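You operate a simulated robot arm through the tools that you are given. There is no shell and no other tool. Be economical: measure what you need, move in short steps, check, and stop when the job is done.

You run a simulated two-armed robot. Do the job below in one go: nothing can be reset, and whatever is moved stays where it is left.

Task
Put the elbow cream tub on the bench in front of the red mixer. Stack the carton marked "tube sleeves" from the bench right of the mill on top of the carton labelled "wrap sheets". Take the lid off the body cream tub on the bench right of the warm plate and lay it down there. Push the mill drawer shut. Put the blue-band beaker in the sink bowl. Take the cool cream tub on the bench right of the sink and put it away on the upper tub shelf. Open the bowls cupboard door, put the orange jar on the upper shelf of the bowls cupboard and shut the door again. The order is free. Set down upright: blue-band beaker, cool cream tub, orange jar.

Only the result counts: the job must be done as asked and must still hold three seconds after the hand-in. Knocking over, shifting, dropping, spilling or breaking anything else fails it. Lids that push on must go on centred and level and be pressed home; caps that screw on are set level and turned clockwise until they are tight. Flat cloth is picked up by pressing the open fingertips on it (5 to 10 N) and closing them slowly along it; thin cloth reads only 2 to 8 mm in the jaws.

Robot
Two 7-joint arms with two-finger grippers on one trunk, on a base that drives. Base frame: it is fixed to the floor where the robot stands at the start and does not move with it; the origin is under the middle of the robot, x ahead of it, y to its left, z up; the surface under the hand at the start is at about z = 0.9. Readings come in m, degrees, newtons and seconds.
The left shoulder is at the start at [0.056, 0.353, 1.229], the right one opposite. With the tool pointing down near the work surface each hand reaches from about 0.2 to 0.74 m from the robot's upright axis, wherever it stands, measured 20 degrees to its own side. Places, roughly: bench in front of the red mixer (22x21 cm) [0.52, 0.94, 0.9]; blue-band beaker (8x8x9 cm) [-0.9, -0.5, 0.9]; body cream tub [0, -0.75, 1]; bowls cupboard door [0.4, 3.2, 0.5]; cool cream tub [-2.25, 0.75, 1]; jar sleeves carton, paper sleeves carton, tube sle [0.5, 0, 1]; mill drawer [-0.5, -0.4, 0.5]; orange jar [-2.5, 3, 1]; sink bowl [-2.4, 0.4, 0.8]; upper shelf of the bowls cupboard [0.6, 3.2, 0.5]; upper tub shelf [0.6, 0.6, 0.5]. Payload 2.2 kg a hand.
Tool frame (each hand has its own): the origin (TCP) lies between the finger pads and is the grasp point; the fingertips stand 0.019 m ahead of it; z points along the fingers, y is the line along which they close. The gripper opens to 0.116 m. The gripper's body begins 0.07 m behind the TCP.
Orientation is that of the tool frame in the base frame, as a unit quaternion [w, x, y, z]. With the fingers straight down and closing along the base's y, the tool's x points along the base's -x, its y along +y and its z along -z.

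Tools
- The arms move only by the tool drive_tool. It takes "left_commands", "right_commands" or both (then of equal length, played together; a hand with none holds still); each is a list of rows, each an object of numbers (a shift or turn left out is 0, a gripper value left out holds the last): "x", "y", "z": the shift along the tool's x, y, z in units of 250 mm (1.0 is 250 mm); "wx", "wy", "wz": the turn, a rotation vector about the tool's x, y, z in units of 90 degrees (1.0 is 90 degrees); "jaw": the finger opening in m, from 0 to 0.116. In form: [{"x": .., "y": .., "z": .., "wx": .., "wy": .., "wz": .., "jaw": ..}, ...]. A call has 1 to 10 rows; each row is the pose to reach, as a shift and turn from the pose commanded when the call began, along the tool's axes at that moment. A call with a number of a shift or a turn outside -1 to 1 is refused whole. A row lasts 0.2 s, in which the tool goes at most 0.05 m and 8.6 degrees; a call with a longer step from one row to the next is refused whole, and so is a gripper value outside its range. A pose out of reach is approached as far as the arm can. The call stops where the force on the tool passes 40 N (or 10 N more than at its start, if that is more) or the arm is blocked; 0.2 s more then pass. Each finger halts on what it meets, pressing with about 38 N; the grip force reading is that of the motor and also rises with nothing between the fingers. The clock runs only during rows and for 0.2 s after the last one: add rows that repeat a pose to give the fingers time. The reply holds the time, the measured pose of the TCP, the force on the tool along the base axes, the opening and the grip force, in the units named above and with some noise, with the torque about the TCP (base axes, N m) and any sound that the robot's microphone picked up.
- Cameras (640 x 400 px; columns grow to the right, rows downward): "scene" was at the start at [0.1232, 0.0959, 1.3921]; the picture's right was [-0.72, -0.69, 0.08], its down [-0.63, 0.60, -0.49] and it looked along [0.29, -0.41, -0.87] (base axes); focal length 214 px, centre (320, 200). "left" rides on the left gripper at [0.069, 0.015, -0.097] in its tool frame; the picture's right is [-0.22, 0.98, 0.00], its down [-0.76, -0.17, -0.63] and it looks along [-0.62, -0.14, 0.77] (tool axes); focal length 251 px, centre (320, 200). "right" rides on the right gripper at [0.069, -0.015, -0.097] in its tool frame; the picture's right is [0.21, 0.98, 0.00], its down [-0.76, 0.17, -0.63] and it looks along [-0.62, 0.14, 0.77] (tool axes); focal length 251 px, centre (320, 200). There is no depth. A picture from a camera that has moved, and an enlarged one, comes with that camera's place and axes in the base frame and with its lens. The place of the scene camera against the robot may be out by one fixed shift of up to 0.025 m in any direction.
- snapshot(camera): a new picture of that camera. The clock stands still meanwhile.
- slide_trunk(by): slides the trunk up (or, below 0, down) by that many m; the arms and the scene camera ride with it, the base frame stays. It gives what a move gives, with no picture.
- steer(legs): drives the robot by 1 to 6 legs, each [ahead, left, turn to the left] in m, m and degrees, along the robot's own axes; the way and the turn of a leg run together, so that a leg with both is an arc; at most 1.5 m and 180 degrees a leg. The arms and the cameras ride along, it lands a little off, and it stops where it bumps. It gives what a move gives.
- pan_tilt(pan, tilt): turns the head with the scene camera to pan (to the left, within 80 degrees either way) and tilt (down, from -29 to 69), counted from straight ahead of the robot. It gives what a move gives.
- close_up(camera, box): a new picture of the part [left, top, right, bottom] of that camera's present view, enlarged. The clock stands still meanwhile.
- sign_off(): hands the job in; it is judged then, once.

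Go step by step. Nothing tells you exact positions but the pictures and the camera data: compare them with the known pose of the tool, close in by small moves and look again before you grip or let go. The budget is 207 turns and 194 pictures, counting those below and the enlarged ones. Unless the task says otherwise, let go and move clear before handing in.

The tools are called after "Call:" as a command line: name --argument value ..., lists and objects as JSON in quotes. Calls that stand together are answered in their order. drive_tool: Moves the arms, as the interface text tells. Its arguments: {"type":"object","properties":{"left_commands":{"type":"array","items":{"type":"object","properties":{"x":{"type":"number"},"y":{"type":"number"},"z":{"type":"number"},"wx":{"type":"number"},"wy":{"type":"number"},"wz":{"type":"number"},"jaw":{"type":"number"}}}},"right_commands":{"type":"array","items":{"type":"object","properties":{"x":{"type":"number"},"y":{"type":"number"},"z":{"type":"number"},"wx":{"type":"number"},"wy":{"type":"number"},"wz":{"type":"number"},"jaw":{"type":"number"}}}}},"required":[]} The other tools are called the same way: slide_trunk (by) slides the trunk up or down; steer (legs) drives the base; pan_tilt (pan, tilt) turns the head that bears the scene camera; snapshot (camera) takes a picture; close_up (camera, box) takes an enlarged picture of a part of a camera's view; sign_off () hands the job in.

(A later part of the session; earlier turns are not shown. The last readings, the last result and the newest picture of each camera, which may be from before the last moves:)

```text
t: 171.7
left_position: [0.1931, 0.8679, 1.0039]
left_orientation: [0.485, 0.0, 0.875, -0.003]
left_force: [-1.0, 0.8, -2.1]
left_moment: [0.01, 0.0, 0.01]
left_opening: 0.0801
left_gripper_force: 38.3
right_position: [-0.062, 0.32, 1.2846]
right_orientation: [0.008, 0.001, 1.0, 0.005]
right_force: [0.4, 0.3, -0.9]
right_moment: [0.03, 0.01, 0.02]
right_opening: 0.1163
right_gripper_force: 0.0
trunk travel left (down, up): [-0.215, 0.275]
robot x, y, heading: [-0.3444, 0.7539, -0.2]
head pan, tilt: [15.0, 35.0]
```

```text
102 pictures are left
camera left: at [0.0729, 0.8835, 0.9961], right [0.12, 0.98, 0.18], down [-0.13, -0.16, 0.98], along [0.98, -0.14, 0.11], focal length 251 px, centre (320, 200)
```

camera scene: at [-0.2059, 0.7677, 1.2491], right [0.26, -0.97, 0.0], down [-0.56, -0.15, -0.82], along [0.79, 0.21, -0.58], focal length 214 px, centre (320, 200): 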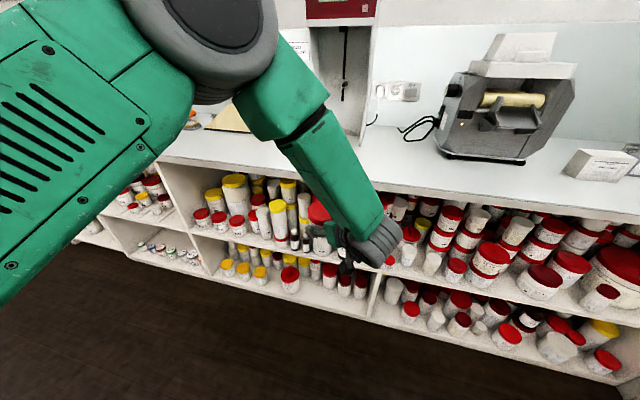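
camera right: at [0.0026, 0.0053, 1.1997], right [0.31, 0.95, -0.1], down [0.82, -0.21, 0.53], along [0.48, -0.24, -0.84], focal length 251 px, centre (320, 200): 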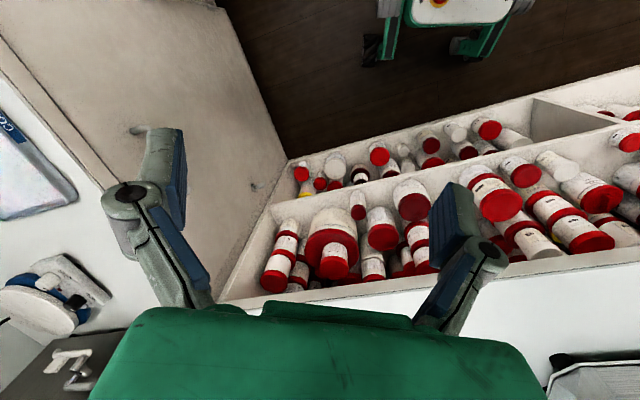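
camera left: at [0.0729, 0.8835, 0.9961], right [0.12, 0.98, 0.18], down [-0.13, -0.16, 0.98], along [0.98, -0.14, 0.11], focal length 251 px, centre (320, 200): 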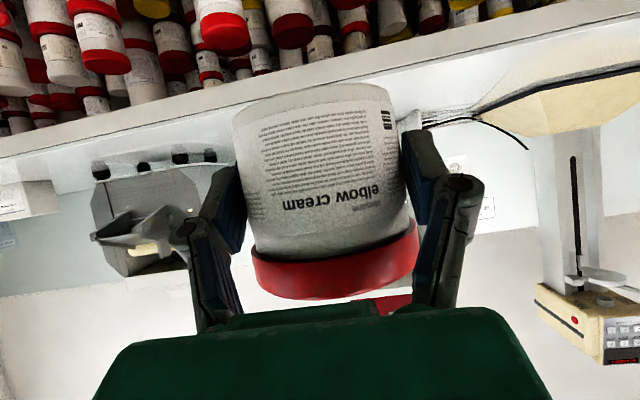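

The bench ahead looks free. I drive so the tub hovers over the target spot and check.

Call:
steer --legs '[[0.315, 0.072, 0]]'

Call:
snapshot --camera "left"

Call:
pan_tilt --pan 20 --tilt 45

Call:
snapshot --camera "scene"

```text
t: 173.9
left_position: [0.508, 0.9349, 1.0056]
left_orientation: [0.485, 0.0, 0.875, -0.001]
left_force: [0.1, -0.4, -1.9]
left_moment: [0.01, 0.04, 0.02]
left_opening: 0.0805
left_gripper_force: 37.4
right_position: [0.2546, 0.3866, 1.2836]
right_orientation: [0.009, 0.0, 1.0, 0.005]
right_force: [-0.2, 0.1, 0.2]
right_moment: [-0.02, 0.04, -0.03]
right_opening: 0.1159
right_gripper_force: 0.2
trunk travel left (down, up): [-0.215, 0.275]
robot x, y, heading: [-0.029, 0.8217, 0.1]
head pan, tilt: [15.0, 35.0]
```

```text
101 pictures are left
camera left: at [0.389, 0.9501, 0.9962], right [0.11, 0.98, 0.18], down [-0.13, -0.16, 0.98], along [0.98, -0.14, 0.11], focal length 251 px, centre (320, 200)
```

left: 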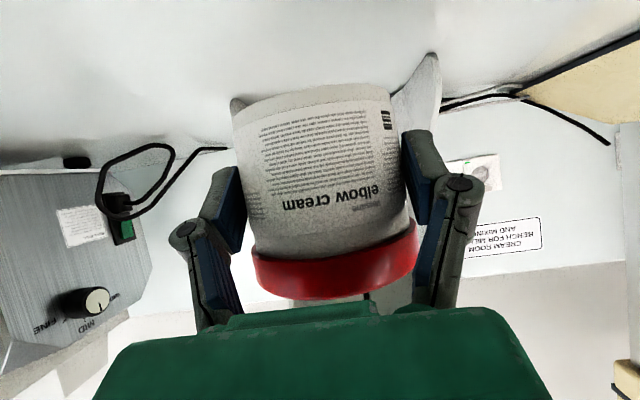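

```text
t: 174.6
left_position: [0.5057, 0.9376, 1.0037]
left_orientation: [0.485, -0.001, 0.874, -0.002]
left_force: [-0.2, -0.1, -1.7]
left_moment: [0.0, 0.03, -0.02]
left_opening: 0.0801
left_gripper_force: 37.8
right_position: [0.251, 0.3887, 1.2866]
right_orientation: [0.01, 0.0, 1.0, 0.005]
right_force: [-0.1, 0.1, 0.3]
right_moment: [0.02, -0.01, 0.01]
right_opening: 0.1161
right_gripper_force: 0.1
trunk travel left (down, up): [-0.215, 0.275]
robot x, y, heading: [-0.03, 0.8222, -0.2]
head pan, tilt: [20.0, 45.0]
```

```text
100 pictures are left
camera scene: at [0.1008, 0.8428, 1.2344], right [0.34, -0.94, 0.0], down [-0.67, -0.24, -0.71], along [0.66, 0.24, -0.71], focal length 214 px, centre (320, 200)
```

scene: 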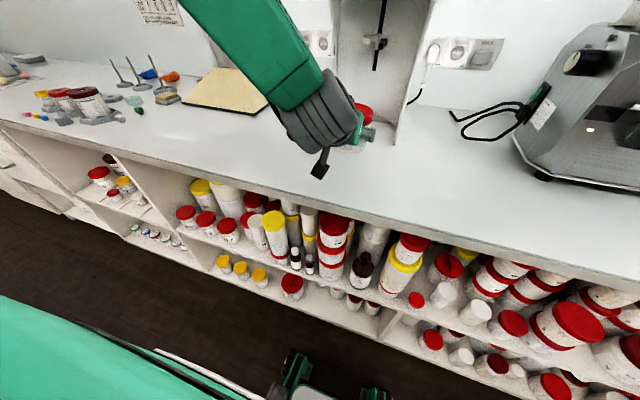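

The spot before the mixer is clear and the tub hovers at (0.507, 0.937). I lower it, slowing near the surface.

Call:
drive_tool --left_commands '[{"x": 0.11, "z": 0.069}, {"x": 0.225, "z": 0.141}, {"x": 0.225, "z": 0.141}]'

Call:
drive_tool --left_commands '[{"x": 0.014, "z": 0.0085}, {"x": 0.027, "z": 0.017}, {"x": 0.027, "z": 0.017}]'

```text
t: 175.4
left_position: [0.5058, 0.9368, 0.9379]
left_orientation: [0.485, 0.0, 0.875, -0.003]
left_force: [-0.3, -1.2, 0.8]
left_moment: [-0.04, 0.11, 0.0]
left_opening: 0.08
left_gripper_force: 37.8
right_position: [0.2514, 0.3886, 1.2855]
right_orientation: [0.011, 0.0, 1.0, 0.005]
right_force: [-0.1, 0.8, 0.1]
right_moment: [0.02, -0.02, -0.01]
right_opening: 0.1161
right_gripper_force: 0.0
trunk travel left (down, up): [-0.215, 0.275]
robot x, y, heading: [-0.0273, 0.8268, -0.2]
head pan, tilt: [20.0, 45.0]
```

```text
t: 176.2
left_position: [0.5048, 0.9388, 0.9316]
left_orientation: [0.488, -0.001, 0.873, -0.002]
left_force: [-1.5, 2.7, 30.6]
left_moment: [-0.12, -0.3, -0.26]
left_opening: 0.0797
left_gripper_force: 38.6
right_position: [0.2497, 0.3904, 1.2862]
right_orientation: [0.011, -0.001, 1.0, 0.005]
right_force: [0.7, 0.3, 0.2]
right_moment: [0.01, 0.02, 0.05]
right_opening: 0.1159
right_gripper_force: 0.0
trunk travel left (down, up): [-0.215, 0.275]
robot x, y, heading: [-0.028, 0.8247, -0.3]
head pan, tilt: [20.0, 45.0]
```

It is seated. I relax the pressure, open, and back out.

Call:
drive_tool --left_commands '[{"x": -0.017, "z": -0.011}, {"x": -0.017, "z": -0.011, "jaw": 0.09}, {"x": -0.017, "z": -0.011, "jaw": 0.108}, {"x": -0.017, "z": -0.011, "jaw": 0.108}]'

Call:
drive_tool --left_commands '[{"z": -0.1}, {"z": -0.25}, {"z": -0.4}, {"z": -0.55}, {"z": -0.7}, {"z": -0.7}]'

Call:
snapshot --camera "left"

```text
t: 177.2
left_position: [0.5054, 0.9374, 0.9356]
left_orientation: [0.485, 0.0, 0.875, -0.003]
left_force: [0.6, -0.1, 0.2]
left_moment: [0.01, 0.01, -0.01]
left_opening: 0.1082
left_gripper_force: 0.0
right_position: [0.2527, 0.3888, 1.2851]
right_orientation: [0.009, 0.0, 1.0, 0.005]
right_force: [-0.2, 0.1, 0.0]
right_moment: [-0.05, -0.02, -0.04]
right_opening: 0.116
right_gripper_force: 0.0
trunk travel left (down, up): [-0.215, 0.275]
robot x, y, heading: [-0.0326, 0.8265, -0.1]
head pan, tilt: [20.0, 45.0]
```

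```text
t: 178.6
left_position: [0.3663, 0.9316, 1.0316]
left_orientation: [0.484, -0.002, 0.875, -0.001]
left_force: [-0.2, 0.7, -0.5]
left_moment: [-0.03, 0.04, 0.01]
left_opening: 0.1081
left_gripper_force: 0.0
left hand out of reach, approached as far as the arm can: row 5, 6
right_position: [0.2513, 0.3922, 1.2868]
right_orientation: [0.011, -0.001, 1.0, 0.004]
right_force: [-1.5, -0.4, -0.1]
right_moment: [-0.03, 0.0, -0.03]
right_opening: 0.1159
right_gripper_force: 0.1
trunk travel left (down, up): [-0.215, 0.275]
robot x, y, heading: [-0.0297, 0.8257, -0.1]
head pan, tilt: [20.0, 45.0]
```

```text
99 pictures are left
camera left: at [0.2469, 0.9456, 1.0242], right [0.11, 0.98, 0.18], down [-0.13, -0.16, 0.98], along [0.98, -0.14, 0.11], focal length 251 px, centre (320, 200)
```

left: 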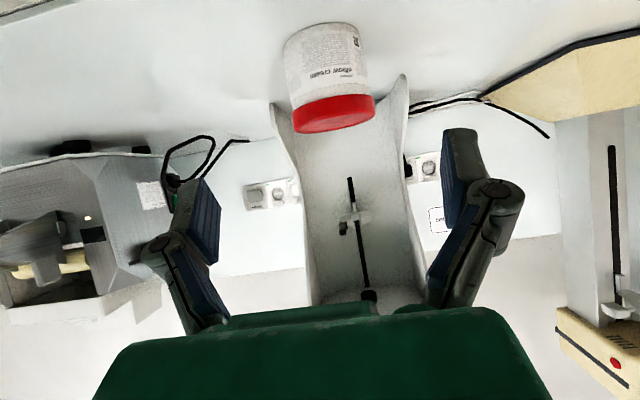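

The elbow cream stands before the red mixer. Next the cartons: I back off and move right to view them.

Call:
steer --legs '[[-0.2, 0, 0], [0, -0.65, 0]]'

Call:
pan_tilt --pan -10 --tilt 35

Call:
pan_tilt --pan -10 --tilt 35

Call:
snapshot --camera "scene"

Call:
snapshot --camera "right"

```text
t: 183.4
left_position: [0.1649, 0.2888, 1.032]
left_orientation: [0.486, -0.003, 0.874, -0.004]
left_force: [0.2, 0.5, 0.0]
left_moment: [-0.01, -0.04, 0.0]
left_opening: 0.1081
left_gripper_force: 0.1
right_position: [0.0495, -0.252, 1.288]
right_orientation: [0.01, -0.001, 1.0, 0.004]
right_force: [-0.1, 0.7, -0.4]
right_moment: [-0.08, 0.04, 0.02]
right_opening: 0.116
right_gripper_force: 0.0
trunk travel left (down, up): [-0.215, 0.275]
robot x, y, heading: [-0.2336, 0.1767, -0.4]
head pan, tilt: [20.0, 45.0]
```

```text
t: 184.3
left_position: [0.1625, 0.2891, 1.0332]
left_orientation: [0.485, -0.003, 0.875, -0.004]
left_force: [-0.2, 0.1, 0.7]
left_moment: [-0.03, -0.01, -0.02]
left_opening: 0.108
left_gripper_force: 0.1
right_position: [0.0485, -0.2516, 1.2878]
right_orientation: [0.011, -0.001, 1.0, 0.006]
right_force: [-0.3, -0.6, -1.5]
right_moment: [-0.04, -0.03, 0.02]
right_opening: 0.1158
right_gripper_force: 0.1
trunk travel left (down, up): [-0.215, 0.275]
robot x, y, heading: [-0.232, 0.18, -0.4]
head pan, tilt: [-10.0, 35.0]
```

```text
t: 184.9
left_position: [0.1628, 0.2835, 1.0331]
left_orientation: [0.485, -0.001, 0.874, -0.003]
left_force: [-0.3, -0.4, -0.7]
left_moment: [-0.06, -0.01, 0.02]
left_opening: 0.1077
left_gripper_force: 0.1
right_position: [0.0479, -0.2578, 1.2857]
right_orientation: [0.011, 0.0, 1.0, 0.008]
right_force: [-0.4, -0.2, -0.2]
right_moment: [-0.02, 0.02, 0.02]
right_opening: 0.1159
right_gripper_force: 0.0
trunk travel left (down, up): [-0.215, 0.275]
robot x, y, heading: [-0.2308, 0.1777, -0.2]
head pan, tilt: [-10.0, 35.0]
```

```text
98 pictures are left
camera scene: at [-0.0928, 0.1509, 1.2492], right [-0.18, -0.98, 0.0], down [-0.57, 0.1, -0.82], along [0.81, -0.14, -0.58], focal length 214 px, centre (320, 200)
```

scene: 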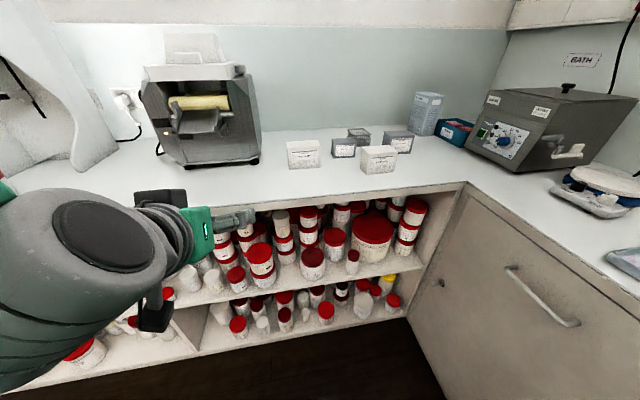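

```text
97 pictures are left
camera right: at [-0.023, -0.2757, 1.3811], right [-0.22, 0.98, 0.01], down [0.74, 0.16, 0.65], along [0.63, 0.15, -0.76], focal length 251 px, centre (320, 200)
```

right: 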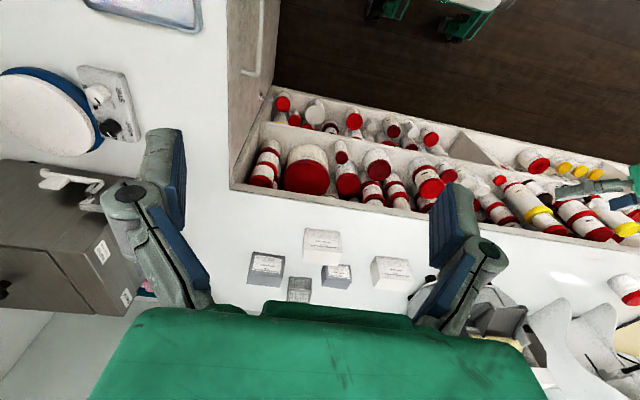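

Call:
close_up --camera "scene" --box '[275, 110, 435, 190]'

Call:
close_up --camera "right" --box '[230, 215, 430, 315]'

```text
4.00 times, centred on (355, 150) of scene
camera zoom: at [-0.0928, 0.1509, 1.2492], right [-0.18, -0.98, 0.0], down [-0.57, 0.1, -0.82], along [0.81, -0.14, -0.58], focal length 858 px, centre (180, 400)
```

zoom: 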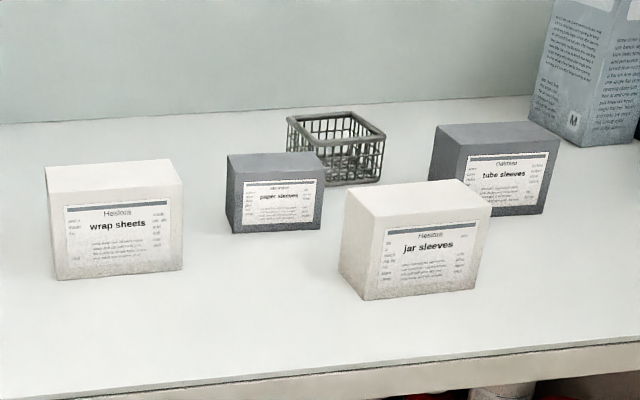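

```text
3.20 times, centred on (330, 265) of right
camera zoom: at [-0.023, -0.2757, 1.3811], right [-0.22, 0.98, 0.01], down [0.74, 0.16, 0.65], along [0.63, 0.15, -0.76], focal length 805 px, centre (288, -8)
```

zoom: 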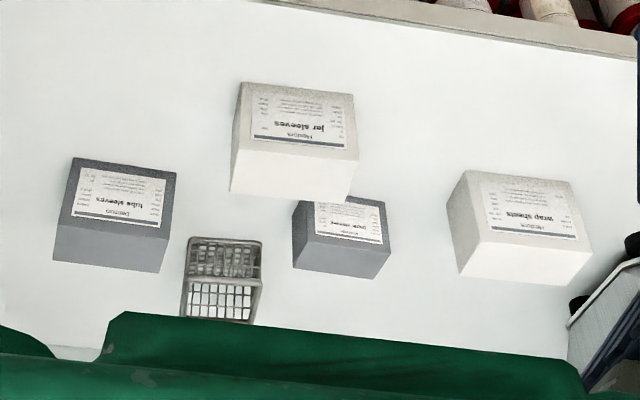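

Tube sleeves is the grey carton at about (0.652, -0.286); wrap sheets at (0.60, 0.094). I lift the left hand clear and position the robot at heading -25 for the right hand.

Call:
drive_tool --left_commands '[{"x": -0.15, "z": -0.1}, {"x": -0.3, "z": -0.19}, {"x": -0.45, "z": -0.28}, {"x": -0.5, "z": -0.31}, {"x": -0.5, "z": -0.31}]'

Call:
steer --legs '[[0, 0, -25], [0.31, 0.12, 0]]'

Call:
snapshot --camera "right"

```text
t: 186.2
left_position: [0.1625, 0.2862, 1.18]
left_orientation: [0.485, -0.002, 0.875, -0.003]
left_force: [0.2, 0.6, 0.2]
left_moment: [0.02, 0.0, -0.01]
left_opening: 0.1078
left_gripper_force: 0.0
right_position: [0.0477, -0.2559, 1.2852]
right_orientation: [0.01, 0.0, 1.0, 0.006]
right_force: [-0.3, 0.0, 0.9]
right_moment: [-0.01, 0.03, 0.01]
right_opening: 0.1161
right_gripper_force: 0.1
trunk travel left (down, up): [-0.215, 0.275]
robot x, y, heading: [-0.2308, 0.1776, 0.0]
head pan, tilt: [-10.0, 35.0]
```

```text
t: 189.6
left_position: [0.4919, 0.0963, 1.1833]
left_orientation: [0.475, 0.185, 0.853, -0.111]
left_force: [0.3, 0.2, -0.3]
left_moment: [-0.01, 0.07, -0.03]
left_opening: 0.1083
left_gripper_force: 0.1
right_position: [0.1546, -0.3589, 1.284]
right_orientation: [0.016, 0.222, 0.975, 0.027]
right_force: [0.0, 1.1, 1.0]
right_moment: [-0.06, -0.02, -0.02]
right_opening: 0.1156
right_gripper_force: 0.2
trunk travel left (down, up): [-0.215, 0.275]
robot x, y, heading: [0.0884, 0.157, -25.3]
head pan, tilt: [-10.0, 35.0]
```

```text
94 pictures are left
camera right: at [0.0802, -0.3476, 1.3783], right [0.23, 0.97, 0.06], down [0.72, -0.21, 0.66], along [0.65, -0.11, -0.75], focal length 251 px, centre (320, 200)
```

right: 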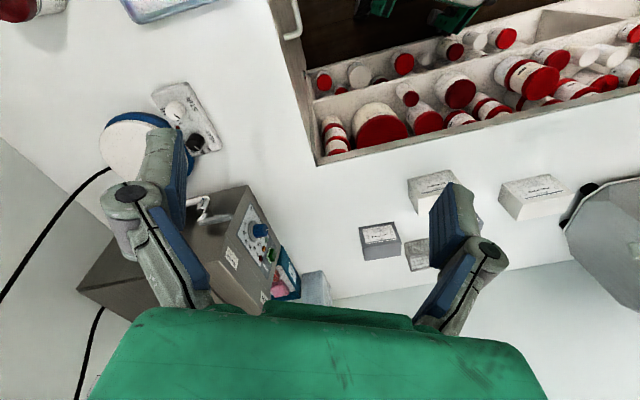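

The carton is seen ahead of the right hand. I move above it in two strokes and turn the tool so that the fingers close along base x.

Call:
drive_tool --right_commands '[{"x": -0.14, "y": 0.09}, {"x": -0.28, "y": 0.18}, {"x": -0.42, "y": 0.27}, {"x": -0.56, "y": 0.37}, {"x": -0.7, "y": 0.46}, {"x": -0.83, "y": 0.55}, {"x": -0.83, "y": 0.55}]'

Call:
drive_tool --right_commands '[{"x": -0.1, "y": 0.07, "z": 0.05, "wz": 0.09}, {"x": -0.21, "y": 0.14, "z": 0.1, "wz": 0.18}, {"x": -0.31, "y": 0.21, "z": 0.16, "wz": 0.27}, {"x": -0.42, "y": 0.28, "z": 0.22, "wz": 0.36}, {"x": -0.52, "y": 0.35, "z": 0.28, "wz": 0.45}, {"x": -0.62, "y": 0.42, "z": 0.34, "wz": 0.54}, {"x": -0.73, "y": 0.49, "z": 0.4, "wz": 0.63}, {"x": -0.83, "y": 0.55, "z": 0.45, "wz": 0.719}, {"x": -0.83, "y": 0.55, "z": 0.5, "wz": 0.719}]'

Call:
snapshot --camera "right"

```text
t: 191.2
left_position: [0.4978, 0.1105, 1.1795]
left_orientation: [0.472, 0.183, 0.854, -0.118]
left_force: [-0.1, 0.7, -0.2]
left_moment: [0.01, 0.01, 0.01]
left_opening: 0.108
left_gripper_force: 0.0
right_position: [0.4075, -0.3077, 1.299]
right_orientation: [0.016, 0.223, 0.974, 0.021]
right_force: [0.0, 0.0, 1.0]
right_moment: [0.02, -0.03, 0.0]
right_opening: 0.1157
right_gripper_force: 0.1
right hand out of reach, approached as far as the arm can: row 1
trunk travel left (down, up): [-0.215, 0.275]
robot x, y, heading: [0.093, 0.1569, -25.2]
head pan, tilt: [-10.0, 35.0]
```

```text
t: 193.2
left_position: [0.5049, 0.1088, 1.1748]
left_orientation: [0.467, 0.183, 0.857, -0.117]
left_force: [0.2, 0.0, -1.0]
left_moment: [-0.05, 0.0, -0.04]
left_opening: 0.1083
left_gripper_force: 0.0
right_position: [0.608, -0.2579, 1.1604]
right_orientation: [-0.003, 0.709, 0.704, 0.025]
right_force: [1.4, 0.9, -1.5]
right_moment: [-0.04, 0.13, 0.0]
right_opening: 0.1157
right_gripper_force: 0.0
right hand out of reach, approached as far as the arm can: row 5, 6, 7, 8, 9
trunk travel left (down, up): [-0.215, 0.275]
robot x, y, heading: [0.0869, 0.1549, -24.8]
head pan, tilt: [-10.0, 35.0]
```

```text
93 pictures are left
camera right: at [0.5892, -0.1942, 1.2594], right [0.98, 0.21, 0.04], down [0.14, -0.78, 0.61], along [0.15, -0.59, -0.79], focal length 251 px, centre (320, 200)
```

right: 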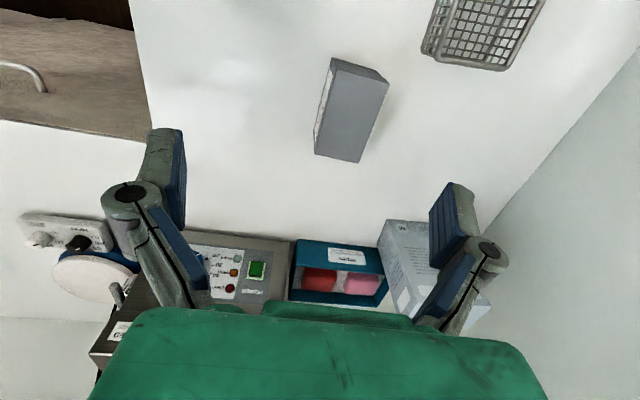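

The carton's top centre is at (0.654, -0.279). I drive 5 cm ahead so the hand is over it and lower partway.

Call:
steer --legs '[[0.05, 0, 0]]'

Call:
drive_tool --right_commands '[{"z": 0.15}, {"z": 0.3}, {"z": 0.44}, {"z": 0.44}]'

Call:
snapshot --camera "right"

```text
t: 194.1
left_position: [0.5106, 0.1074, 1.1772]
left_orientation: [0.467, 0.177, 0.857, -0.127]
left_force: [0.9, 3.7, -1.7]
left_moment: [-0.23, -0.05, -0.28]
left_opening: 0.108
left_gripper_force: 0.0
right_position: [0.6106, -0.258, 1.1691]
right_orientation: [0.005, 0.707, 0.707, 0.015]
right_force: [2.0, 2.9, -1.1]
right_moment: [-0.33, 0.23, 0.02]
right_opening: 0.1158
right_gripper_force: 0.0
trunk travel left (down, up): [-0.215, 0.275]
robot x, y, heading: [0.0878, 0.1335, -25.2]
head pan, tilt: [-10.0, 35.0]
```

```text
t: 195.1
left_position: [0.5118, 0.1153, 1.1741]
left_orientation: [0.467, 0.175, 0.857, -0.13]
left_force: [-0.1, -0.2, 0.7]
left_moment: [0.01, 0.02, 0.0]
left_opening: 0.108
left_gripper_force: 0.3
right_position: [0.6103, -0.2675, 1.0472]
right_orientation: [-0.007, 0.719, 0.695, 0.017]
right_force: [-0.6, -0.2, 0.0]
right_moment: [0.01, 0.02, -0.01]
right_opening: 0.1159
right_gripper_force: 0.1
trunk travel left (down, up): [-0.215, 0.275]
robot x, y, heading: [0.0872, 0.1337, -25.2]
head pan, tilt: [-10.0, 35.0]
```

```text
92 pictures are left
camera right: at [0.5962, -0.2038, 1.1461], right [0.98, 0.18, 0.02], down [0.13, -0.78, 0.61], along [0.13, -0.6, -0.79], focal length 251 px, centre (320, 200)
```

right: 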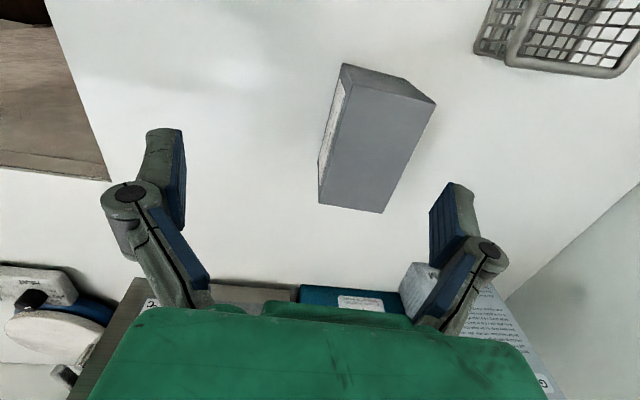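

The base is at its forward limit, but the arm should reach. I shift 44 mm along the finger line over the carton and check before going down.

Call:
drive_tool --right_commands '[{"y": 0.09, "x": -0.012}, {"y": 0.176, "x": -0.024}, {"y": 0.176, "x": -0.024, "z": 0.08}, {"y": 0.176, "x": -0.024, "z": 0.08}]'

Call:
snapshot --camera "right"

```text
t: 196.1
left_position: [0.5105, 0.1144, 1.1718]
left_orientation: [0.466, 0.176, 0.857, -0.13]
left_force: [-0.4, -1.2, -0.5]
left_moment: [0.0, 0.0, 0.01]
left_opening: 0.1081
left_gripper_force: 0.0
right_position: [0.6557, -0.2538, 1.0365]
right_orientation: [0.006, 0.707, 0.707, 0.012]
right_force: [0.4, 0.3, -0.7]
right_moment: [-0.02, 0.02, 0.03]
right_opening: 0.116
right_gripper_force: 0.1
right hand out of reach, approached as far as the arm can: row 2
trunk travel left (down, up): [-0.215, 0.275]
robot x, y, heading: [0.0884, 0.135, -24.9]
head pan, tilt: [-10.0, 35.0]
```

```text
91 pictures are left
camera right: at [0.6382, -0.1868, 1.1351], right [0.98, 0.21, 0.03], down [0.15, -0.76, 0.63], along [0.16, -0.61, -0.78], focal length 251 px, centre (320, 200)
```

right: 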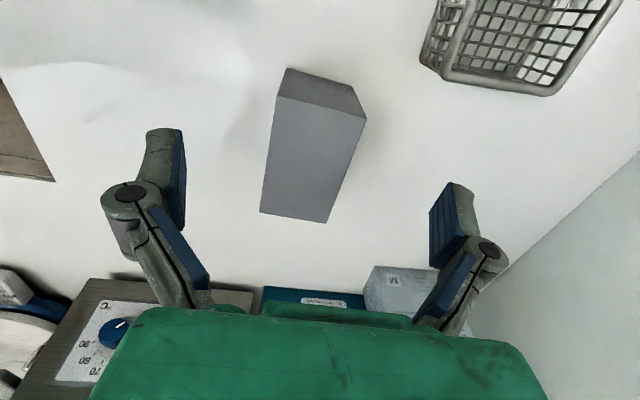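

Carton: x 0.625–0.685, y -0.336 to -0.239. I centre over it (y -0.287) and go down to z 0.945.

Call:
drive_tool --right_commands '[{"x": -0.133}, {"x": -0.133, "z": 0.12}, {"x": -0.133, "z": 0.25}, {"x": -0.133, "z": 0.366}, {"x": -0.133, "z": 0.366}]'

Call:
snapshot --camera "right"

```text
t: 197.3
left_position: [0.5093, 0.1135, 1.1738]
left_orientation: [0.465, 0.176, 0.858, -0.13]
left_force: [-0.6, 0.7, 0.6]
left_moment: [0.01, -0.02, 0.0]
left_opening: 0.1079
left_gripper_force: 0.1
right_position: [0.6671, -0.2905, 0.9497]
right_orientation: [0.006, 0.707, 0.707, 0.012]
right_force: [-1.8, -0.4, 0.6]
right_moment: [0.0, 0.0, -0.01]
right_opening: 0.116
right_gripper_force: 0.1
right hand out of reach, approached as far as the arm can: row 1, 3, 4, 5
trunk travel left (down, up): [-0.215, 0.275]
robot x, y, heading: [0.0867, 0.134, -25.1]
head pan, tilt: [-10.0, 35.0]
```

```text
90 pictures are left
camera right: at [0.6483, -0.2227, 1.0462], right [0.98, 0.21, 0.03], down [0.15, -0.76, 0.63], along [0.16, -0.61, -0.78], focal length 251 px, centre (320, 200)
```

right: 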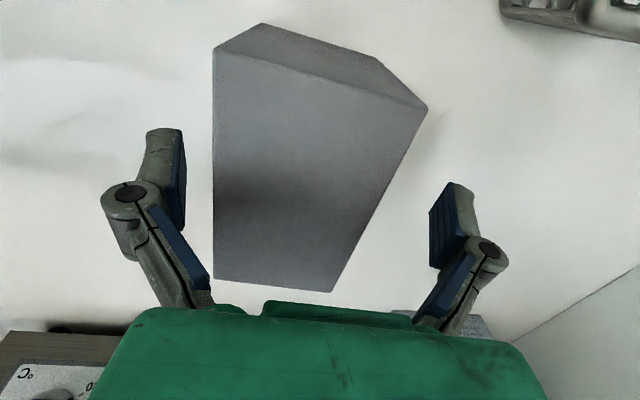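

I shift back 11 mm to centre the fingers, close, and lift.

Call:
drive_tool --right_commands '[{"y": -0.045}, {"y": -0.045, "jaw": 0.09}, {"y": -0.045, "jaw": 0.07}, {"y": -0.045, "jaw": 0.055}, {"y": -0.045, "jaw": 0.045}, {"y": -0.045, "jaw": 0.045}]'

Call:
drive_tool --right_commands '[{"z": -0.1}, {"z": -0.25}, {"z": -0.4}, {"z": -0.4}]'

Call:
snapshot --camera "right"

```text
t: 198.7
left_position: [0.5102, 0.1118, 1.1728]
left_orientation: [0.465, 0.175, 0.858, -0.129]
left_force: [-0.3, -0.9, 0.1]
left_moment: [-0.01, -0.01, -0.03]
left_opening: 0.1079
left_gripper_force: 0.2
right_position: [0.6669, -0.2916, 0.9498]
right_orientation: [0.006, 0.707, 0.707, 0.013]
right_force: [0.1, -0.1, 1.0]
right_moment: [-0.01, -0.01, -0.01]
right_opening: 0.0589
right_gripper_force: 38.0
right hand out of reach, approached as far as the arm can: row 1, 2, 3, 4, 5, 6
trunk travel left (down, up): [-0.215, 0.275]
robot x, y, heading: [0.0888, 0.1346, -25.1]
head pan, tilt: [-10.0, 35.0]
```

```text
t: 199.7
left_position: [0.5105, 0.1126, 1.1736]
left_orientation: [0.466, 0.176, 0.857, -0.129]
left_force: [1.0, -0.1, 0.1]
left_moment: [-0.04, 0.02, -0.01]
left_opening: 0.1079
left_gripper_force: 0.1
right_position: [0.6471, -0.2855, 1.0476]
right_orientation: [0.006, 0.707, 0.707, 0.014]
right_force: [-0.4, 0.0, -2.6]
right_moment: [-0.03, -0.02, 0.01]
right_opening: 0.0589
right_gripper_force: 37.8
right hand out of reach, approached as far as the arm can: row 2, 3, 4
trunk travel left (down, up): [-0.215, 0.275]
robot x, y, heading: [0.0877, 0.1344, -25.2]
head pan, tilt: [-10.0, 35.0]
```

```text
89 pictures are left
camera right: at [0.6303, -0.2189, 1.1451], right [0.98, 0.21, 0.03], down [0.15, -0.76, 0.63], along [0.16, -0.61, -0.78], focal length 251 px, centre (320, 200)
```

right: 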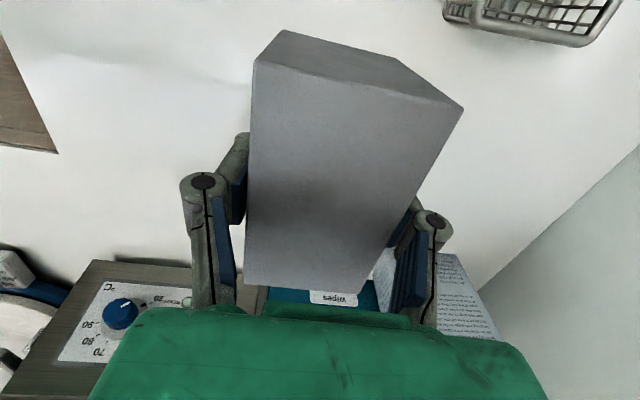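

The carton is held. I pull it in and up a little, retract the left hand, then shift the base so the carton goes over the wrap sheets carton.

Call:
drive_tool --left_commands '[{"z": -0.1, "x": 0.06}, {"z": -0.2, "x": 0.125}, {"z": -0.3, "x": 0.19}, {"z": -0.41, "x": 0.254}, {"z": -0.41, "x": 0.254}]' --right_commands '[{"y": -0.07, "x": 0.034, "z": -0.04}, {"y": -0.15, "x": 0.07, "z": -0.1}, {"y": -0.22, "x": 0.1, "z": -0.17}, {"y": -0.29, "x": 0.136, "z": -0.26}, {"y": -0.29, "x": 0.136, "z": -0.26}]'

Call:
steer --legs '[[-0.13, 0.31, 0]]'

Call:
snapshot --camera "right"

Call:
pan_tilt --pan 10 --tilt 40

Call:
snapshot --camera "scene"

```text
t: 200.9
left_position: [0.4073, 0.1516, 1.1915]
left_orientation: [0.463, 0.175, 0.859, -0.128]
left_force: [1.1, -0.6, -0.1]
left_moment: [-0.01, 0.08, -0.01]
left_opening: 0.108
left_gripper_force: 0.0
left hand out of reach, approached as far as the arm can: row 3, 4, 5
right_position: [0.5794, -0.253, 1.1074]
right_orientation: [0.005, 0.706, 0.708, 0.012]
right_force: [0.8, 0.6, -2.6]
right_moment: [0.02, 0.05, 0.0]
right_opening: 0.0588
right_gripper_force: 37.8
trunk travel left (down, up): [-0.215, 0.275]
robot x, y, heading: [0.0869, 0.1346, -25.0]
head pan, tilt: [-10.0, 35.0]
```

```text
t: 203.1
left_position: [0.4048, 0.4855, 1.1935]
left_orientation: [0.467, 0.172, 0.858, -0.128]
left_force: [0.9, -1.3, 0.8]
left_moment: [0.1, 0.1, 0.09]
left_opening: 0.108
left_gripper_force: 0.0
right_position: [0.5794, 0.082, 1.1094]
right_orientation: [0.005, 0.706, 0.708, 0.014]
right_force: [-2.7, -1.9, -1.7]
right_moment: [0.15, -0.18, -0.01]
right_opening: 0.0588
right_gripper_force: 38.4
trunk travel left (down, up): [-0.215, 0.275]
robot x, y, heading: [0.0921, 0.4719, -24.9]
head pan, tilt: [-10.0, 35.0]
```

```text
88 pictures are left
camera right: at [0.5606, 0.1493, 1.2064], right [0.98, 0.22, 0.03], down [0.15, -0.76, 0.63], along [0.16, -0.61, -0.78], focal length 251 px, centre (320, 200)
```

right: 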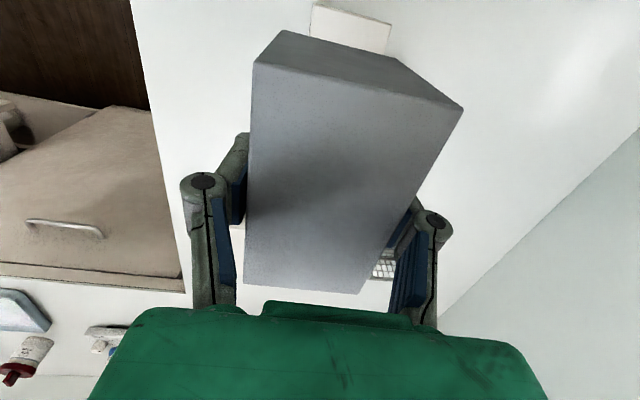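

```text
t: 204.0
left_position: [0.4149, 0.5029, 1.201]
left_orientation: [0.462, 0.155, 0.86, -0.147]
left_force: [-0.3, 0.0, -0.2]
left_moment: [0.02, 0.04, 0.0]
left_opening: 0.1079
left_gripper_force: 0.0
right_position: [0.5841, 0.1006, 1.1121]
right_orientation: [0.007, 0.707, 0.708, 0.006]
right_force: [0.0, -0.3, -1.8]
right_moment: [0.0, 0.04, -0.01]
right_opening: 0.0587
right_gripper_force: 38.0
trunk travel left (down, up): [-0.215, 0.275]
robot x, y, heading: [0.0885, 0.469, -24.7]
head pan, tilt: [10.0, 40.0]
```

```text
87 pictures are left
camera scene: at [0.2114, 0.4012, 1.2434], right [-0.26, -0.97, -0.02], down [-0.62, 0.18, -0.77], along [0.74, -0.18, -0.64], focal length 214 px, centre (320, 200)
```

scene: 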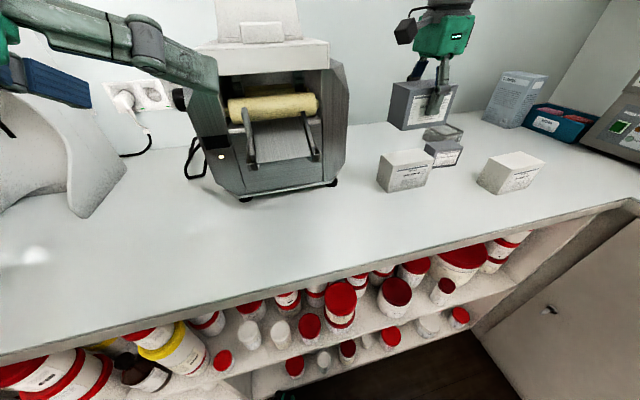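

The carton hovers near the wrap sheets carton. I enlarge the scene to measure the relation.

Call:
close_up --camera "scene" --box '[350, 60, 510, 220]'

```text
2.50 times, centred on (430, 140) of scene
camera zoom: at [0.2114, 0.4012, 1.2434], right [-0.26, -0.97, -0.02], down [-0.62, 0.18, -0.77], along [0.74, -0.18, -0.64], focal length 536 px, centre (45, 350)
```

zoom: 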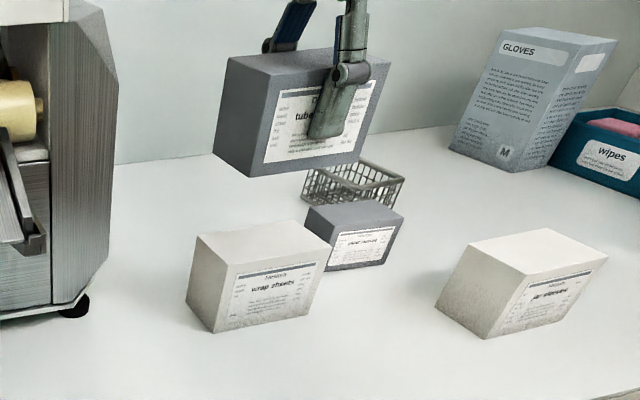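

I shift to (0.602, 0.088) and lower to about 1 cm above the wrap sheets carton.

Call:
drive_tool --right_commands '[{"y": 0.072, "x": -0.05}, {"y": 0.072, "x": -0.05, "z": 0.1}, {"y": 0.072, "x": -0.05, "z": 0.2}, {"y": 0.072, "x": -0.05, "z": 0.3}, {"y": 0.072, "x": -0.05, "z": 0.3}]'

Call:
close_up --camera "scene" --box '[350, 80, 510, 220]'

Call:
snapshot --camera "right"

```text
t: 205.2
left_position: [0.4136, 0.5065, 1.2005]
left_orientation: [0.463, 0.157, 0.859, -0.149]
left_force: [0.4, -0.2, -0.1]
left_moment: [0.02, -0.03, 0.02]
left_opening: 0.1079
left_gripper_force: 0.0
right_position: [0.6048, 0.0932, 1.0388]
right_orientation: [0.009, 0.705, 0.709, 0.004]
right_force: [-0.7, 0.1, -1.2]
right_moment: [-0.02, -0.03, 0.01]
right_opening: 0.0589
right_gripper_force: 37.7
trunk travel left (down, up): [-0.215, 0.275]
robot x, y, heading: [0.0892, 0.4733, -24.9]
head pan, tilt: [10.0, 40.0]
```

```text
2.86 times, centred on (430, 150) of scene
camera zoom: at [0.2107, 0.4059, 1.244], right [-0.26, -0.97, -0.02], down [-0.62, 0.18, -0.77], along [0.74, -0.19, -0.64], focal length 613 px, centre (6, 343)
```

zoom: 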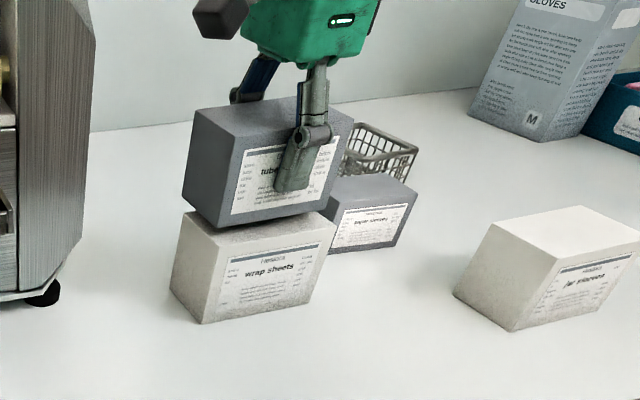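

```text
84 pictures are left
camera right: at [0.5873, 0.1628, 1.1348], right [0.98, 0.22, 0.02], down [0.16, -0.75, 0.64], along [0.15, -0.62, -0.77], focal length 251 px, centre (320, 200)
```

right: 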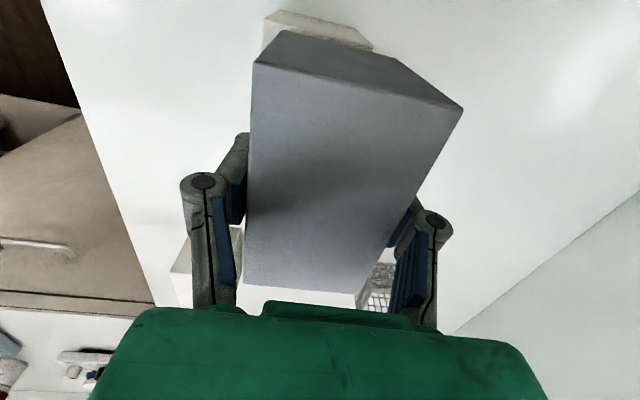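

Well aligned, slightly too far back. I shift 6 mm forward and lower until contact.

Call:
drive_tool --right_commands '[{"y": -0.024, "x": -0.01}, {"y": -0.024, "x": -0.01, "z": 0.024}, {"y": -0.024, "x": -0.01, "z": 0.048}, {"y": -0.024, "x": -0.01, "z": 0.048}]'

Call:
drive_tool --right_commands '[{"z": 0.016}, {"z": 0.016}]'

```text
t: 206.2
left_position: [0.414, 0.5072, 1.2009]
left_orientation: [0.463, 0.157, 0.859, -0.149]
left_force: [-0.3, 0.3, 0.4]
left_moment: [0.0, 0.02, -0.01]
left_opening: 0.1081
left_gripper_force: 0.1
right_position: [0.6008, 0.0913, 1.0278]
right_orientation: [0.012, 0.706, 0.708, 0.005]
right_force: [-0.5, -2.4, 18.2]
right_moment: [0.82, 0.06, 0.04]
right_opening: 0.0591
right_gripper_force: 37.8
trunk travel left (down, up): [-0.215, 0.275]
robot x, y, heading: [0.0881, 0.4734, -24.5]
head pan, tilt: [10.0, 40.0]
```

```text
t: 206.8
left_position: [0.4122, 0.5081, 1.2006]
left_orientation: [0.464, 0.157, 0.859, -0.148]
left_force: [-0.5, -0.4, 0.3]
left_moment: [0.01, 0.03, 0.0]
left_opening: 0.1082
left_gripper_force: 0.1
right_position: [0.5992, 0.0916, 1.0281]
right_orientation: [0.015, 0.706, 0.708, 0.005]
right_force: [4.6, -7.1, 36.5]
right_moment: [-0.07, -0.08, -0.07]
right_opening: 0.0589
right_gripper_force: 38.5
trunk travel left (down, up): [-0.215, 0.275]
robot x, y, heading: [0.0929, 0.4717, -24.7]
head pan, tilt: [10.0, 40.0]
```

It rests on the lower carton. I relieve the pressure, open, and lift off straight up.

Call:
drive_tool --right_commands '[{"z": -0.03}, {"z": -0.03, "jaw": 0.07}, {"z": -0.03, "jaw": 0.085}, {"z": -0.03, "jaw": 0.085}]'

Call:
drive_tool --right_commands '[{"z": -0.08}, {"z": -0.2}, {"z": -0.35}, {"z": -0.5}, {"z": -0.5}]'

Call:
close_up --camera "scene" --box '[350, 80, 510, 220]'

```text
t: 207.8
left_position: [0.4158, 0.5054, 1.1996]
left_orientation: [0.463, 0.158, 0.86, -0.149]
left_force: [-0.2, 0.4, 0.3]
left_moment: [0.01, 0.0, 0.0]
left_opening: 0.108
left_gripper_force: 0.1
right_position: [0.6001, 0.0911, 1.0287]
right_orientation: [0.009, 0.706, 0.709, 0.004]
right_force: [1.0, -0.1, -0.5]
right_moment: [0.01, -0.03, 0.01]
right_opening: 0.085
right_gripper_force: 0.1
trunk travel left (down, up): [-0.215, 0.275]
robot x, y, heading: [0.0892, 0.4745, -24.9]
head pan, tilt: [10.0, 40.0]
```

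```text
t: 209.0
left_position: [0.4152, 0.5055, 1.1988]
left_orientation: [0.463, 0.156, 0.86, -0.147]
left_force: [-0.1, -0.1, 0.2]
left_moment: [0.02, 0.03, 0.01]
left_opening: 0.1081
left_gripper_force: 0.1
right_position: [0.5972, 0.0922, 1.1555]
right_orientation: [0.008, 0.705, 0.709, 0.003]
right_force: [0.1, -0.7, -0.4]
right_moment: [-0.02, -0.02, 0.01]
right_opening: 0.0852
right_gripper_force: 0.0
trunk travel left (down, up): [-0.215, 0.275]
robot x, y, heading: [0.0885, 0.4722, -24.7]
head pan, tilt: [10.0, 40.0]
```

```text
2.86 times, centred on (430, 150) of scene
camera zoom: at [0.2119, 0.4058, 1.2438], right [-0.26, -0.97, -0.02], down [-0.62, 0.18, -0.77], along [0.74, -0.19, -0.64], focal length 613 px, centre (6, 343)
```

zoom: 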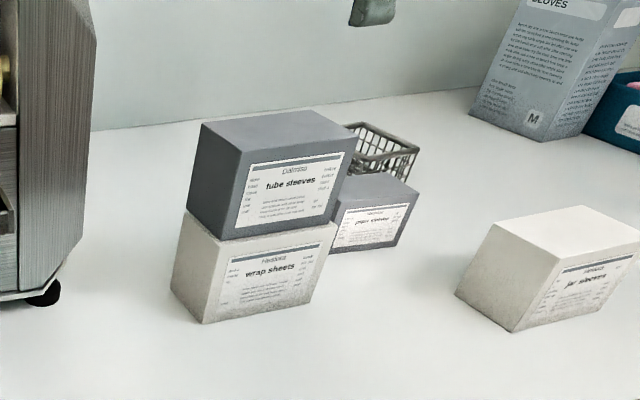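

The cartons are stacked. Next the body cream lid: I retract the right hand, point the left tool straight down, and turn to face the right-hand bench.

Call:
drive_tool --left_commands '[{"wy": 0.09}, {"wy": 0.18}, {"wy": 0.27}, {"wy": 0.36}, {"wy": 0.45}, {"wy": 0.54}, {"wy": 0.6}, {"wy": 0.6}]' --right_commands '[{"y": -0.1, "x": 0.045}, {"y": -0.22, "x": 0.1}, {"y": -0.35, "x": 0.16}, {"y": -0.48, "x": 0.22}, {"y": -0.6, "x": 0.28}, {"y": -0.73, "x": 0.336}, {"y": -0.73, "x": 0.336}, {"y": -0.73, "x": 0.336}]'

Call:
steer --legs '[[-0.2, 0, 0], [0, 0, -65], [0.36, 0.0, 0]]'

Call:
pan_tilt --pan 10 --tilt 35

Call:
snapshot --camera "scene"

Call:
snapshot --camera "left"

```text
t: 210.8
left_position: [0.4118, 0.5122, 1.1915]
left_orientation: [0.025, 0.212, 0.976, -0.049]
left_force: [0.8, -0.7, 0.3]
left_moment: [0.02, -0.04, 0.02]
left_opening: 0.1077
left_gripper_force: 0.1
right_position: [0.4125, 0.1773, 1.1521]
right_orientation: [0.01, 0.705, 0.709, 0.003]
right_force: [-0.4, 0.5, 0.8]
right_moment: [-0.03, -0.01, -0.01]
right_opening: 0.0849
right_gripper_force: 0.0
trunk travel left (down, up): [-0.215, 0.275]
robot x, y, heading: [0.0903, 0.4712, -24.6]
head pan, tilt: [10.0, 40.0]
```

```text
t: 217.1
left_position: [0.1079, -0.0829, 1.1847]
left_orientation: [-0.015, 0.705, 0.706, -0.061]
left_force: [0.6, -0.2, 1.0]
left_moment: [0.02, 0.11, -0.05]
left_opening: 0.1082
left_gripper_force: 0.0
right_position: [-0.1979, -0.2231, 1.1514]
right_orientation: [0.006, 0.977, 0.213, -0.014]
right_force: [0.5, 0.1, -0.5]
right_moment: [0.0, 0.07, 0.01]
right_opening: 0.0849
right_gripper_force: 0.1
trunk travel left (down, up): [-0.215, 0.275]
robot x, y, heading: [-0.0869, 0.1938, -90.1]
head pan, tilt: [10.0, 40.0]
```

```text
t: 217.8
left_position: [0.0927, -0.0821, 1.1886]
left_orientation: [-0.008, 0.705, 0.707, -0.055]
left_force: [0.2, -0.2, -0.1]
left_moment: [-0.01, 0.03, -0.01]
left_opening: 0.1081
left_gripper_force: 0.0
right_position: [-0.2133, -0.2208, 1.1492]
right_orientation: [0.009, 0.977, 0.214, -0.006]
right_force: [0.3, -0.2, 0.2]
right_moment: [0.02, 0.01, -0.01]
right_opening: 0.0847
right_gripper_force: 0.0
trunk travel left (down, up): [-0.215, 0.275]
robot x, y, heading: [-0.0849, 0.1989, -90.3]
head pan, tilt: [10.0, 35.0]
```

```text
82 pictures are left
camera scene: at [-0.0615, 0.06, 1.2491], right [-0.99, -0.16, 0.0], down [-0.09, 0.57, -0.82], along [0.14, -0.81, -0.58], focal length 214 px, centre (320, 200)
```

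scene: 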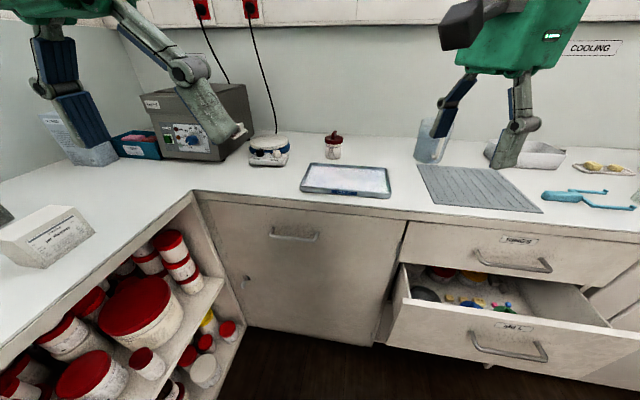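

```text
81 pictures are left
camera left: at [0.1146, -0.0064, 1.2778], right [0.97, -0.22, -0.07], down [-0.1, -0.71, 0.69], along [-0.2, -0.67, -0.72], focal length 251 px, centre (320, 200)
```

left: 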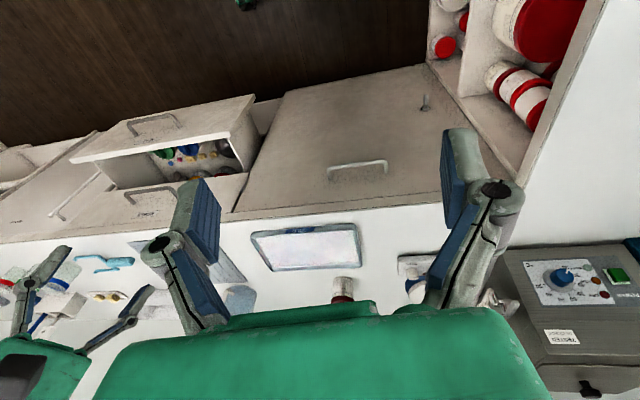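

The open drawer would get in the base's way, so I shut it now. I step back and right, lower the trunk and set the right tool forward with closed fingers.

Call:
steer --legs '[[-0.24, -0.2, 0]]'

Call:
drive_tool --right_commands '[{"wz": -0.09, "jaw": 0.05}, {"wz": -0.18, "jaw": 0.02, "z": 0.1}, {"wz": -0.27, "jaw": 0.0, "z": 0.25}, {"wz": -0.36, "z": 0.4}, {"wz": -0.45, "z": 0.55}, {"wz": -0.54, "z": 0.7}, {"wz": -0.63, "z": 0.85}, {"wz": -0.72, "z": 0.96}, {"wz": -0.72, "z": 0.96}]'

Call:
slide_trunk --by -0.17

Call:
drive_tool --right_commands '[{"wy": -0.09}, {"wy": -0.18}, {"wy": -0.27}, {"wy": -0.36}, {"wy": -0.45}, {"wy": -0.54}, {"wy": -0.63}, {"wy": -0.68}, {"wy": -0.68}]'

Call:
snapshot --camera "right"

```text
t: 219.9
left_position: [-0.1017, 0.1582, 1.1883]
left_orientation: [-0.01, 0.705, 0.707, -0.057]
left_force: [0.9, 0.7, 0.6]
left_moment: [0.0, 0.05, 0.01]
left_opening: 0.1083
left_gripper_force: 0.0
right_position: [-0.4068, 0.0199, 1.1501]
right_orientation: [0.009, 0.977, 0.214, -0.007]
right_force: [0.0, 0.2, 0.1]
right_moment: [-0.04, -0.02, -0.05]
right_opening: 0.0851
right_gripper_force: 0.0
trunk travel left (down, up): [-0.215, 0.275]
robot x, y, heading: [-0.2822, 0.4366, -90.7]
head pan, tilt: [10.0, 35.0]
```

```text
t: 222.1
left_position: [-0.1093, 0.1658, 1.1896]
left_orientation: [-0.006, 0.706, 0.706, -0.058]
left_force: [1.9, -0.4, -0.7]
left_moment: [0.02, 0.05, 0.01]
left_opening: 0.1083
left_gripper_force: 0.0
right_position: [-0.4159, 0.0193, 0.9114]
right_orientation: [0.006, 0.71, 0.704, -0.012]
right_force: [1.6, 0.3, -0.7]
right_moment: [0.02, 0.1, 0.02]
right_opening: 0.0
right_gripper_force: 28.4
trunk travel left (down, up): [-0.215, 0.275]
robot x, y, heading: [-0.2888, 0.4374, -90.4]
head pan, tilt: [10.0, 35.0]
stopped in row 9 (right hand): the arm was blocked; the commanded pose is now the measured one
```

```text
t: 224.0
left_position: [-0.129, 0.1646, 1.0206]
left_orientation: [-0.002, 0.708, 0.704, -0.052]
left_force: [-0.2, -0.1, 0.1]
left_moment: [-0.02, 0.0, 0.01]
left_opening: 0.1083
left_gripper_force: 0.1
right_position: [-0.4316, 0.0177, 0.7397]
right_orientation: [0.011, 0.711, 0.703, -0.007]
right_force: [-1.0, -0.2, -0.2]
right_moment: [0.02, 0.0, 0.01]
right_opening: 0.0001
right_gripper_force: 28.1
trunk travel left (down, up): [-0.045, 0.445]
robot x, y, heading: [-0.2894, 0.4356, -90.8]
head pan, tilt: [10.0, 35.0]
```

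```text
t: 226.0
left_position: [-0.123, 0.1644, 1.0216]
left_orientation: [-0.002, 0.706, 0.706, -0.055]
left_force: [1.1, -0.6, -0.5]
left_moment: [-0.01, 0.04, 0.0]
left_opening: 0.108
left_gripper_force: 0.0
right_position: [-0.4295, 0.0056, 0.7512]
right_orientation: [0.38, 0.629, 0.574, -0.361]
right_force: [1.8, 0.7, 0.0]
right_moment: [0.02, 0.02, -0.02]
right_opening: 0.0
right_gripper_force: 28.9
right hand out of reach, approached as far as the arm can: row 7, 8, 9
trunk travel left (down, up): [-0.045, 0.445]
robot x, y, heading: [-0.291, 0.4369, -90.8]
head pan, tilt: [10.0, 35.0]
```

```text
80 pictures are left
camera right: at [-0.4374, 0.1225, 0.7327], right [0.99, 0.05, -0.13], down [0.12, 0.22, 0.97], along [0.07, -0.98, 0.21], focal length 251 px, centre (320, 200)
```

right: 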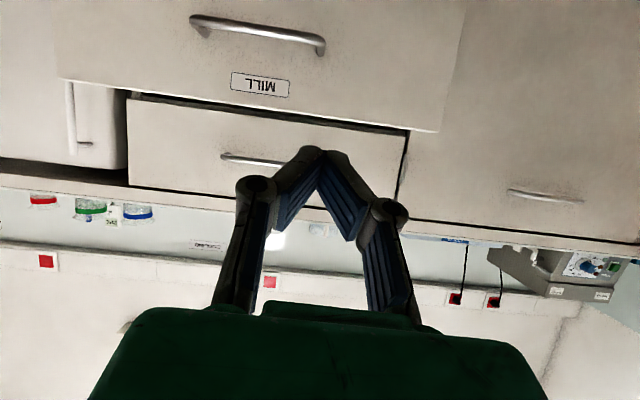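

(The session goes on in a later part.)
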